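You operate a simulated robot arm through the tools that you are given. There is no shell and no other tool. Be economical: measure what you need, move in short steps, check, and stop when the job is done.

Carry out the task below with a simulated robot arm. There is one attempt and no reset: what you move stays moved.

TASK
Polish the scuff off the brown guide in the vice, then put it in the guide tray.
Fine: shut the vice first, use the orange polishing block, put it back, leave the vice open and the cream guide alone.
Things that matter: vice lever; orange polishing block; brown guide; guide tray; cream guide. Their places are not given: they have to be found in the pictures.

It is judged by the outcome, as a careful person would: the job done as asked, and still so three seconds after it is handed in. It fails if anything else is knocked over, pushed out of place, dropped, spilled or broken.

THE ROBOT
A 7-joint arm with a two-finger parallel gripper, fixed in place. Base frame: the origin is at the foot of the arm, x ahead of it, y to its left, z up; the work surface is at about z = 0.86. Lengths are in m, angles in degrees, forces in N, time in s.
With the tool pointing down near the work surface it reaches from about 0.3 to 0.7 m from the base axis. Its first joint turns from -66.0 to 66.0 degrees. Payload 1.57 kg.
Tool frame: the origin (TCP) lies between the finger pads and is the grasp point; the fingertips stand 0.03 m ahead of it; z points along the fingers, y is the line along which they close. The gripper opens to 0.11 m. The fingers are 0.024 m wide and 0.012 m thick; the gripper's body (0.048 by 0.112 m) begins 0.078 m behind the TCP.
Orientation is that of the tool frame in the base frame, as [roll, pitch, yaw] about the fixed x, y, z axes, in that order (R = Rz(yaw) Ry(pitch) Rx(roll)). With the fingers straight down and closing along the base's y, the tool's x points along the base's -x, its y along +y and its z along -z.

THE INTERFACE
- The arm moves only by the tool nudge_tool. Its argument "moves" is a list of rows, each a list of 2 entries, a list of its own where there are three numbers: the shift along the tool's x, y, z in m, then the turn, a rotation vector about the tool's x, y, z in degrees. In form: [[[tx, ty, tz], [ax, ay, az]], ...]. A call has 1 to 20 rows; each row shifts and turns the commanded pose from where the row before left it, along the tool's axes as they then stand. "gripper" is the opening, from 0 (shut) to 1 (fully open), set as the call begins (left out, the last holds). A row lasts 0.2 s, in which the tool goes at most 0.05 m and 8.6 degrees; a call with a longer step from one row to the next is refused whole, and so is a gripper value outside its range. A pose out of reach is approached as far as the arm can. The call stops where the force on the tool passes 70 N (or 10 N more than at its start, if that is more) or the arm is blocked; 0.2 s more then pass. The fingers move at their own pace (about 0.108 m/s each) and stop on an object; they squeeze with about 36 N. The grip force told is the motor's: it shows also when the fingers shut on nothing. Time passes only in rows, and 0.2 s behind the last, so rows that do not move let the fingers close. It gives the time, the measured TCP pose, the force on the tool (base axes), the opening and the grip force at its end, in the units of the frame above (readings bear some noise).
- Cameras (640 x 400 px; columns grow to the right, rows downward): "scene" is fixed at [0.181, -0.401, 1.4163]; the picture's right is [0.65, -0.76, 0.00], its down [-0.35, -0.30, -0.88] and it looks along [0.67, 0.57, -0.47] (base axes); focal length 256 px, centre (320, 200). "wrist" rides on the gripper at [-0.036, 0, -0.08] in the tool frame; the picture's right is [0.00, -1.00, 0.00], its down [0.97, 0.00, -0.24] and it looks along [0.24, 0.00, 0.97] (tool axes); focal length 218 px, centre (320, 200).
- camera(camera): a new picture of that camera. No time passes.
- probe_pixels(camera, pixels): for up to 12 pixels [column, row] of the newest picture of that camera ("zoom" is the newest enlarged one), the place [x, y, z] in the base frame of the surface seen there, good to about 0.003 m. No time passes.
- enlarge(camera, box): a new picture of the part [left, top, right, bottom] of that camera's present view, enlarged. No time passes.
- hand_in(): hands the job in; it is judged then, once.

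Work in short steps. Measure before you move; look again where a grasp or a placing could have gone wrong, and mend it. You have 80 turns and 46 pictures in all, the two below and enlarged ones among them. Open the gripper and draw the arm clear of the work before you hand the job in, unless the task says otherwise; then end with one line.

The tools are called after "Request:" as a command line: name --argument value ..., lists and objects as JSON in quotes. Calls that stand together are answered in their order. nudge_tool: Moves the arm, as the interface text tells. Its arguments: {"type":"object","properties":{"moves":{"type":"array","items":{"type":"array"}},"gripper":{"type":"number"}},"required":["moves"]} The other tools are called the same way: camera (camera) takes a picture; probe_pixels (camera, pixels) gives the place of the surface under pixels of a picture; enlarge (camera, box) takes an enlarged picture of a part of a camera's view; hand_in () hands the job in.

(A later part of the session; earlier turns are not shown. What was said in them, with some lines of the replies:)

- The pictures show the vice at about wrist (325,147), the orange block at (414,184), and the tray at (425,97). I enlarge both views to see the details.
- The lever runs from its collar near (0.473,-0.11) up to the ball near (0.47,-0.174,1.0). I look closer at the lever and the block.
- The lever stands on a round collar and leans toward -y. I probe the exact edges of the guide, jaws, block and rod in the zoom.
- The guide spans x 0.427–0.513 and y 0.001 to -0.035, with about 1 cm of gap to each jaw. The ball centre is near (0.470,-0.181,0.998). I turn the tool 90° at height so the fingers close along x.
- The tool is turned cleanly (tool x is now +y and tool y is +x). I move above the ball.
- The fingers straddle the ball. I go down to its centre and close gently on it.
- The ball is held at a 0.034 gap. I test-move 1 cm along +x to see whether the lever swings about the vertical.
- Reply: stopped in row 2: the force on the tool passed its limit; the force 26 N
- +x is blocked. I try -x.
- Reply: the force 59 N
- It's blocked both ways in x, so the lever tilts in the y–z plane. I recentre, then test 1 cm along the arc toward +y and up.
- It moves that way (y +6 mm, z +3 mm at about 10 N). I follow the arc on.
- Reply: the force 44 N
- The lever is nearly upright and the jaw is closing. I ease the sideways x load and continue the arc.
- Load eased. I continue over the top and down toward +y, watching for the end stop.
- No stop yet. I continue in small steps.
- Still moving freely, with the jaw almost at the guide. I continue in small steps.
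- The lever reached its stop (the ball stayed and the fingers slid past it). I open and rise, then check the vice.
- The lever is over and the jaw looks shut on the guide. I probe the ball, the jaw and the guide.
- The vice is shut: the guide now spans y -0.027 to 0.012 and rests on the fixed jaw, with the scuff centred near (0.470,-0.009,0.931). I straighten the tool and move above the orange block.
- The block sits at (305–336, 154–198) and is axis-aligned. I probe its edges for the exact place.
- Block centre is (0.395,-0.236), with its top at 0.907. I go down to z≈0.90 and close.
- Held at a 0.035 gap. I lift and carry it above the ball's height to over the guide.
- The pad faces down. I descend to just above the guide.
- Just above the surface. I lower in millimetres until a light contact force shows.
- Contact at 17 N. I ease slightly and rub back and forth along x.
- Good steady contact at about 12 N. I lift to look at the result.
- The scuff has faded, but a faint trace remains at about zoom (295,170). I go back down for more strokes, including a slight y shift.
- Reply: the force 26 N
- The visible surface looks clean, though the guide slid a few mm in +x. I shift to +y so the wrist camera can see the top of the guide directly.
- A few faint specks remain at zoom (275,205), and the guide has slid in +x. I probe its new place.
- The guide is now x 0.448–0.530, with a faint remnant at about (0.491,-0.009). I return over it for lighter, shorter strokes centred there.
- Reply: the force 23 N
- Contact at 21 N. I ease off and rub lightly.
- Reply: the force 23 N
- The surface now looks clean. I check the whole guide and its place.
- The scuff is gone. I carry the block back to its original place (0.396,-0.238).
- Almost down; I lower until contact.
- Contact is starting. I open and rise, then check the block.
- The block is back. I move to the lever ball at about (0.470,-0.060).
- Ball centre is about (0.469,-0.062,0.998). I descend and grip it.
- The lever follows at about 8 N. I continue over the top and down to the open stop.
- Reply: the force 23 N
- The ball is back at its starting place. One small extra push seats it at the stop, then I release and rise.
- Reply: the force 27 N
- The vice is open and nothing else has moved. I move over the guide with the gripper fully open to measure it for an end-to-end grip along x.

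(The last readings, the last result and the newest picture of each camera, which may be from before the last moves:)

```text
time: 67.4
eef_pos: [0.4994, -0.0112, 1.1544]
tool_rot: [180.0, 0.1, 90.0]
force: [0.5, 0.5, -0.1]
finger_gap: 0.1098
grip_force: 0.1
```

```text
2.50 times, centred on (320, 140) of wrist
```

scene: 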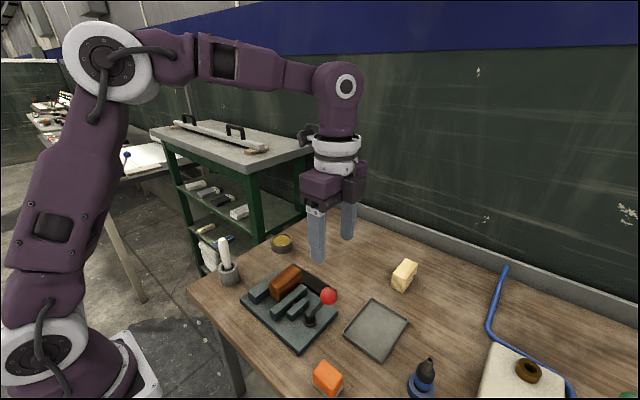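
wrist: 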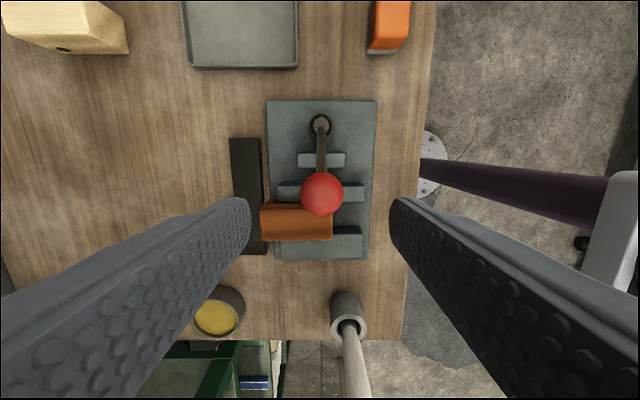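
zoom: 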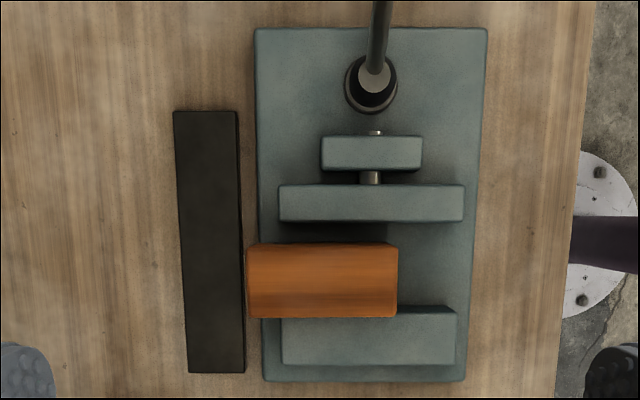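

Request:
probe_pixels --camera "zoom" --pixels '[[251, 280], [393, 280], [322, 248], [322, 312], [322, 280], [242, 280], [405, 280], [420, 217], [420, 308], [251, 370]]'

```text
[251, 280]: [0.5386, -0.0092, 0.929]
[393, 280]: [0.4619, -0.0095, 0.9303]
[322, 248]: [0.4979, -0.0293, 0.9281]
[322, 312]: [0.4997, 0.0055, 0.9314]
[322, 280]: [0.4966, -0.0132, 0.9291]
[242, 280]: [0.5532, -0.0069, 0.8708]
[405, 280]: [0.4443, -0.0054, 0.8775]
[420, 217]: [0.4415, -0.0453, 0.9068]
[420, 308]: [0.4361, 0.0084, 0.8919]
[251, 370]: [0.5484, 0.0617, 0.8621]
```

Guide centre is (0.500,-0.011), length 0.082. I descend with the fingers around its ends, down to z≈0.925 (tips at 0.895, above the base and black strip).

Request:
nudge_tool --moves '[[[0, 0.0006, 0.045], [0, 0, 0]], [[0, 0, 0.045], [0, 0, 0]], [[0, 0, 0.045], [0, 0, 0]], [[0, 0, 0.035], [0, 0, 0]], [[0, 0, 0.02], [0, 0, 0]], [[0, 0, 0.02], [0, 0, 0]], [[0, 0, 0.018], [0, 0, 0]], [[0, 0, 0], [0, 0, 0]]]'

Request:
enlarge --camera "scene" --box '[225, 220, 385, 320]'

```text
time: 69.2
eef_pos: [0.4985, -0.0112, 0.925]
tool_rot: [-180.0, 0.0, 90.1]
force: [0.4, 0.1, 0.0]
finger_gap: 0.1099
grip_force: 0.0
```

```text
4.00 times, centred on (305, 270) of scene
```

zoom: 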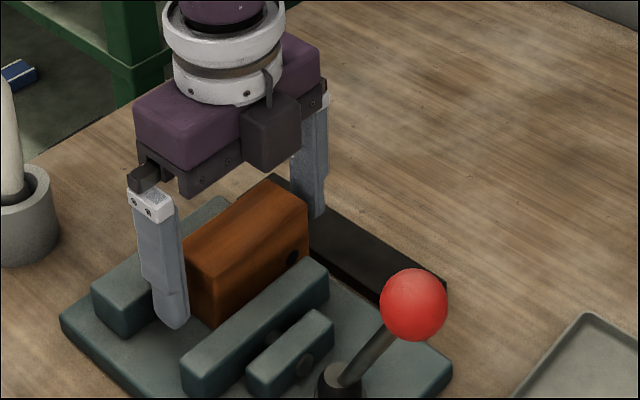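

The fingers straddle the guide's ends cleanly. I close.

Request:
nudge_tool --moves '[[[0, 0, 0], [0, 0, 0]], [[0, 0, 0], [0, 0, 0]], [[0, 0, 0], [0, 0, 0]]]' --gripper 0.5

Request:
nudge_tool --moves '[[[0, 0, -0.02], [0, 0, 0]], [[0, 0, -0.03], [0, 0, 0]], [[0, 0, -0.04], [0, 0, 0]], [[0, 0, -0.04], [0, 0, 0]], [[0, 0, -0.03], [0, 0, 0]]]'

Request:
enlarge --camera "scene" --box '[205, 190, 385, 320]'

```text
time: 70.0
eef_pos: [0.4979, -0.0097, 0.9261]
tool_rot: [180.0, 0.0, 90.0]
force: [0.6, -0.5, 0.0]
finger_gap: 0.0843
grip_force: 36.1
```

```text
time: 71.2
eef_pos: [0.4996, -0.0092, 1.0874]
tool_rot: [-179.9, 0.1, 90.0]
force: [0.1, -0.6, -2.2]
finger_gap: 0.0844
grip_force: 36.1
```

```text
3.08 times, centred on (295, 255) of scene
```

zoom: 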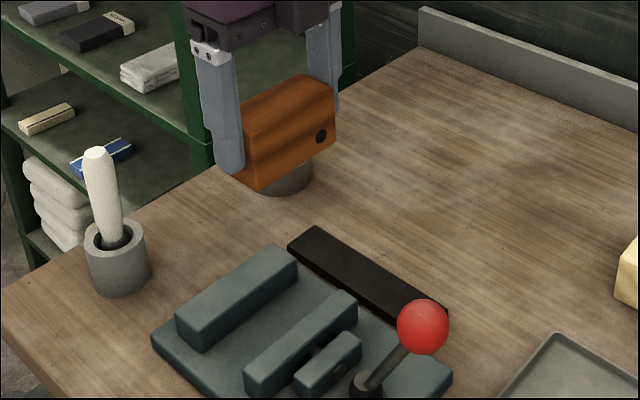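

The guide is held (gap 0.084). I lift more, move out in +x, then in -y to over the tray centre (0.567,-0.249), and turn 5° to match the tray.

Request:
nudge_tool --moves '[[[0, 0, -0.04], [0, 0, 0]], [[0, 0.0337, 0], [0, 0, 0]], [[0, 0.0337, 0], [0, 0, 0]], [[-0.04, 0, 0], [0, 0, 0]], [[-0.04, 0, 0], [0, 0, 0]], [[-0.04, 0, 0], [0, 0, 0]], [[-0.04, 0, 0], [0, 0, 0]], [[-0.04, 0, 0], [0, 0, 0]], [[-0.039, 0, 0], [0, 0, 0]], [[0, 0, 0], [0, 0, -5]], [[0, 0, 0], [0, 0, 0]]]'

Request:
camera --camera "wrist"

Request:
enlarge --camera "scene" --box '[280, 200, 480, 370]'

```text
time: 73.6
eef_pos: [0.566, -0.2488, 1.125]
tool_rot: [180.0, 0.1, 94.9]
force: [0.2, -0.6, -1.6]
finger_gap: 0.0844
grip_force: 36.4
```

```text
14 pictures are left
```

wrist: 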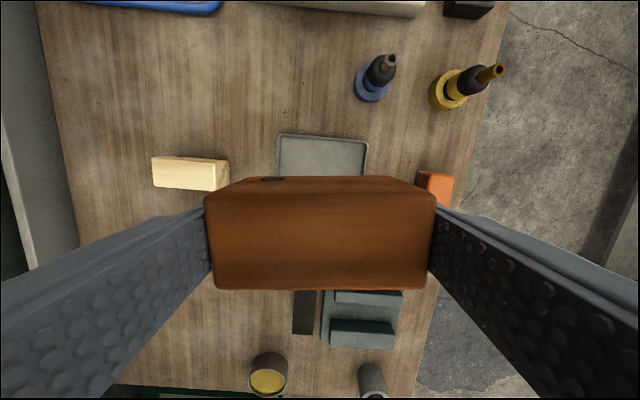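

```text
2.35 times, centred on (380, 285) of scene
```

zoom: 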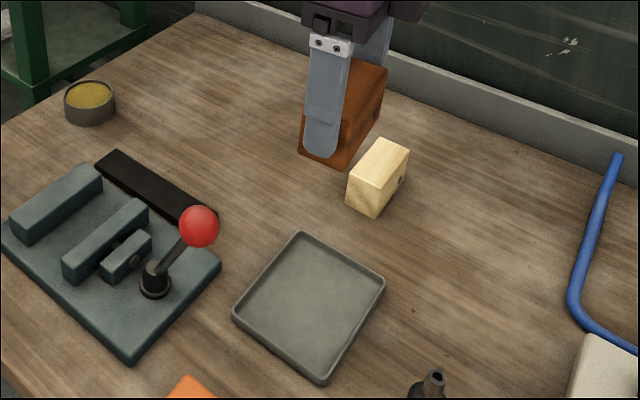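

I check the tray's orientation by probing its visible corners and rim.

Request:
probe_pixels --camera "zoom" --pixels '[[300, 234], [383, 281], [321, 379], [236, 312], [345, 258], [268, 274], [352, 330], [278, 345], [310, 300]]'

```text
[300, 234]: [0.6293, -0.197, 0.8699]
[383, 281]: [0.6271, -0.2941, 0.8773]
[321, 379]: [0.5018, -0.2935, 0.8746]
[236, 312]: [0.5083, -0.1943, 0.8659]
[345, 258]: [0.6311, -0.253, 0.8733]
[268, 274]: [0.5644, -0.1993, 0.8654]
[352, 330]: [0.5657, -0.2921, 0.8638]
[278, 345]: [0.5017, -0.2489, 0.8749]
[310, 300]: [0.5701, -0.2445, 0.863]
```

The tray is aligned with the axes, with its centre at (0.566,-0.2445) and rim at 0.875. I undo the turn, recentre, and descend to just above the floor.

Request:
nudge_tool --moves '[[[0, 0, 0], [0, 0, 5]], [[0.004, 0, 0], [0, 0, 0]], [[0, 0, 0.045], [0, 0, 0]], [[0, 0, 0.045], [0, 0, 0]], [[0, 0, 0.045], [0, 0, 0]], [[0, 0, 0.035], [0, 0, 0]], [[0, 0, 0.02], [0, 0, 0]], [[0, 0, 0.015], [0, 0, 0]], [[0, 0, 0], [0, 0, 0]]]'

Request:
enlarge --camera "scene" --box '[300, 240, 460, 370]'

```text
time: 75.6
eef_pos: [0.5674, -0.2446, 0.92]
tool_rot: [-179.9, 0.1, 90.0]
force: [0.6, -0.7, -2.0]
finger_gap: 0.0847
grip_force: 36.2
```

```text
3.08 times, centred on (380, 305) of scene
```

zoom: 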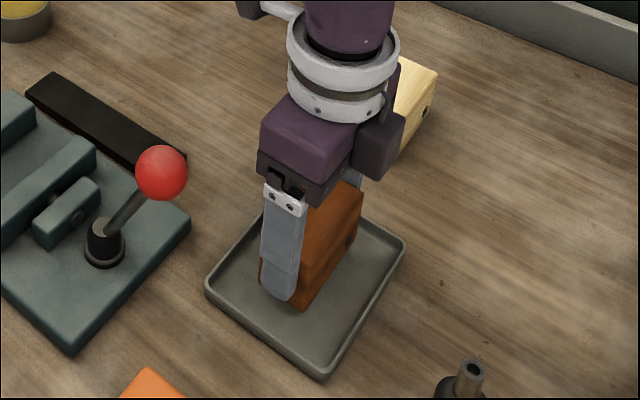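

It's inside the tray. I lower slowly until contact.

Request:
nudge_tool --moves '[[[0, 0, 0.003], [0, 0, 0]], [[0, 0, 0.003], [0, 0, 0]], [[0, 0, 0.002], [0, 0, 0]], [[0, 0, 0], [0, 0, 0]]]'

```text
time: 76.6
eef_pos: [0.5662, -0.2457, 0.9118]
tool_rot: [180.0, 0.1, 90.0]
force: [-0.5, 0.1, -0.9]
finger_gap: 0.0844
grip_force: 35.3
```

Request:
nudge_tool --moves '[[[0, 0, 0.0015], [0, 0, 0]], [[0, 0, 0.001], [0, 0, 0]], [[0, 0, 0], [0, 0, 0]]]'

```text
time: 77.4
eef_pos: [0.5655, -0.2437, 0.9097]
tool_rot: [179.9, -0.1, 90.0]
force: [0.1, 2.3, 9.0]
finger_gap: 0.0847
grip_force: 36.2
```

It rests on the tray floor (9 N). I open moderately and rise straight up.

Request:
nudge_tool --moves '[[[0, 0, 0], [0, 0, 0]], [[0, 0, 0], [0, 0, 0]], [[0, 0, -0.02], [0, 0, 0]], [[0, 0, -0.03], [0, 0, 0]], [[0, 0, -0.045], [0, 0, 0]], [[0, 0, -0.045], [0, 0, 0]], [[0, 0, -0.045], [0, 0, 0]], [[0, 0, -0.045], [0, 0, 0]]]' --gripper 0.88

Request:
camera --camera "scene"

Request:
camera --camera "wrist"

Request:
enlarge --camera "scene" --box '[220, 230, 460, 400]'

```text
time: 79.2
eef_pos: [0.5663, -0.2445, 1.142]
tool_rot: [-180.0, 0.0, 90.0]
force: [0.2, 0.4, 0.5]
finger_gap: 0.0972
grip_force: 0.0
```

```text
11 pictures are left
```

scene: 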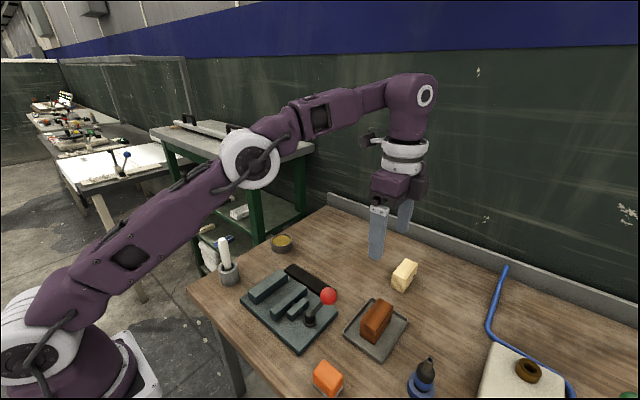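

```text
10 pictures are left
```

wrist: 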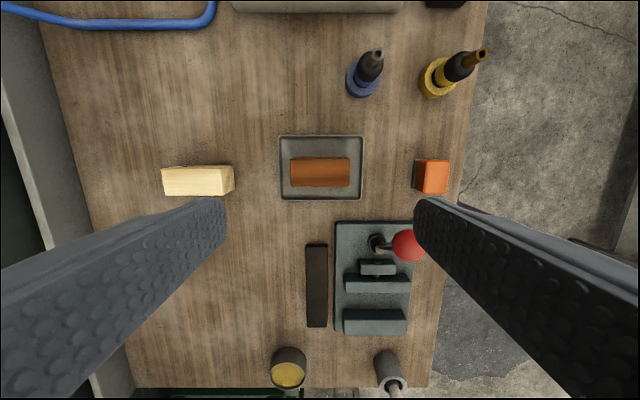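

```text
2.35 times, centred on (340, 315) of scene
```

zoom: 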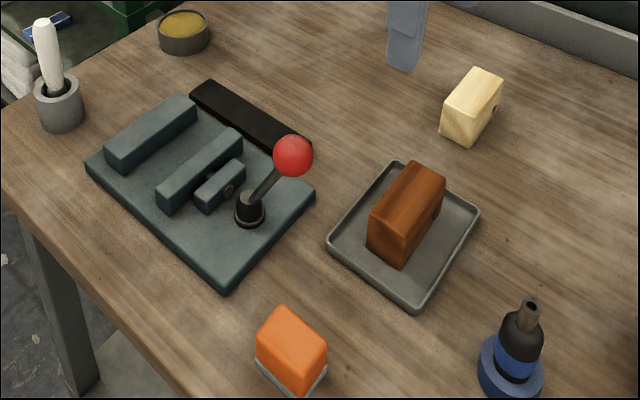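

Everything looks right; one closer look at the guide's top confirms the finish before I hand in.

Request:
enlarge --camera "wrist" --box '[270, 125, 370, 205]'

```text
5.00 times, centred on (320, 165) of wrist
```

zoom: 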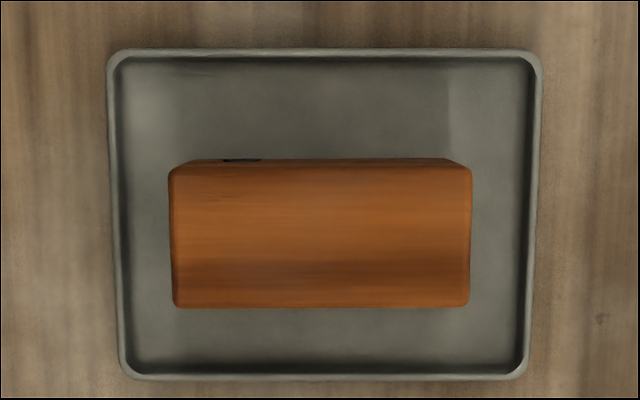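

The guide's top is clean and it stands square in the tray. The arm is clear, so I hand in.

Request:
hand_in

```text
The job is handed in.
```

The brown guide is polished clean and standing in the guide tray, the orange block is back in its place, the vice is open, and the cream guide was not touched.
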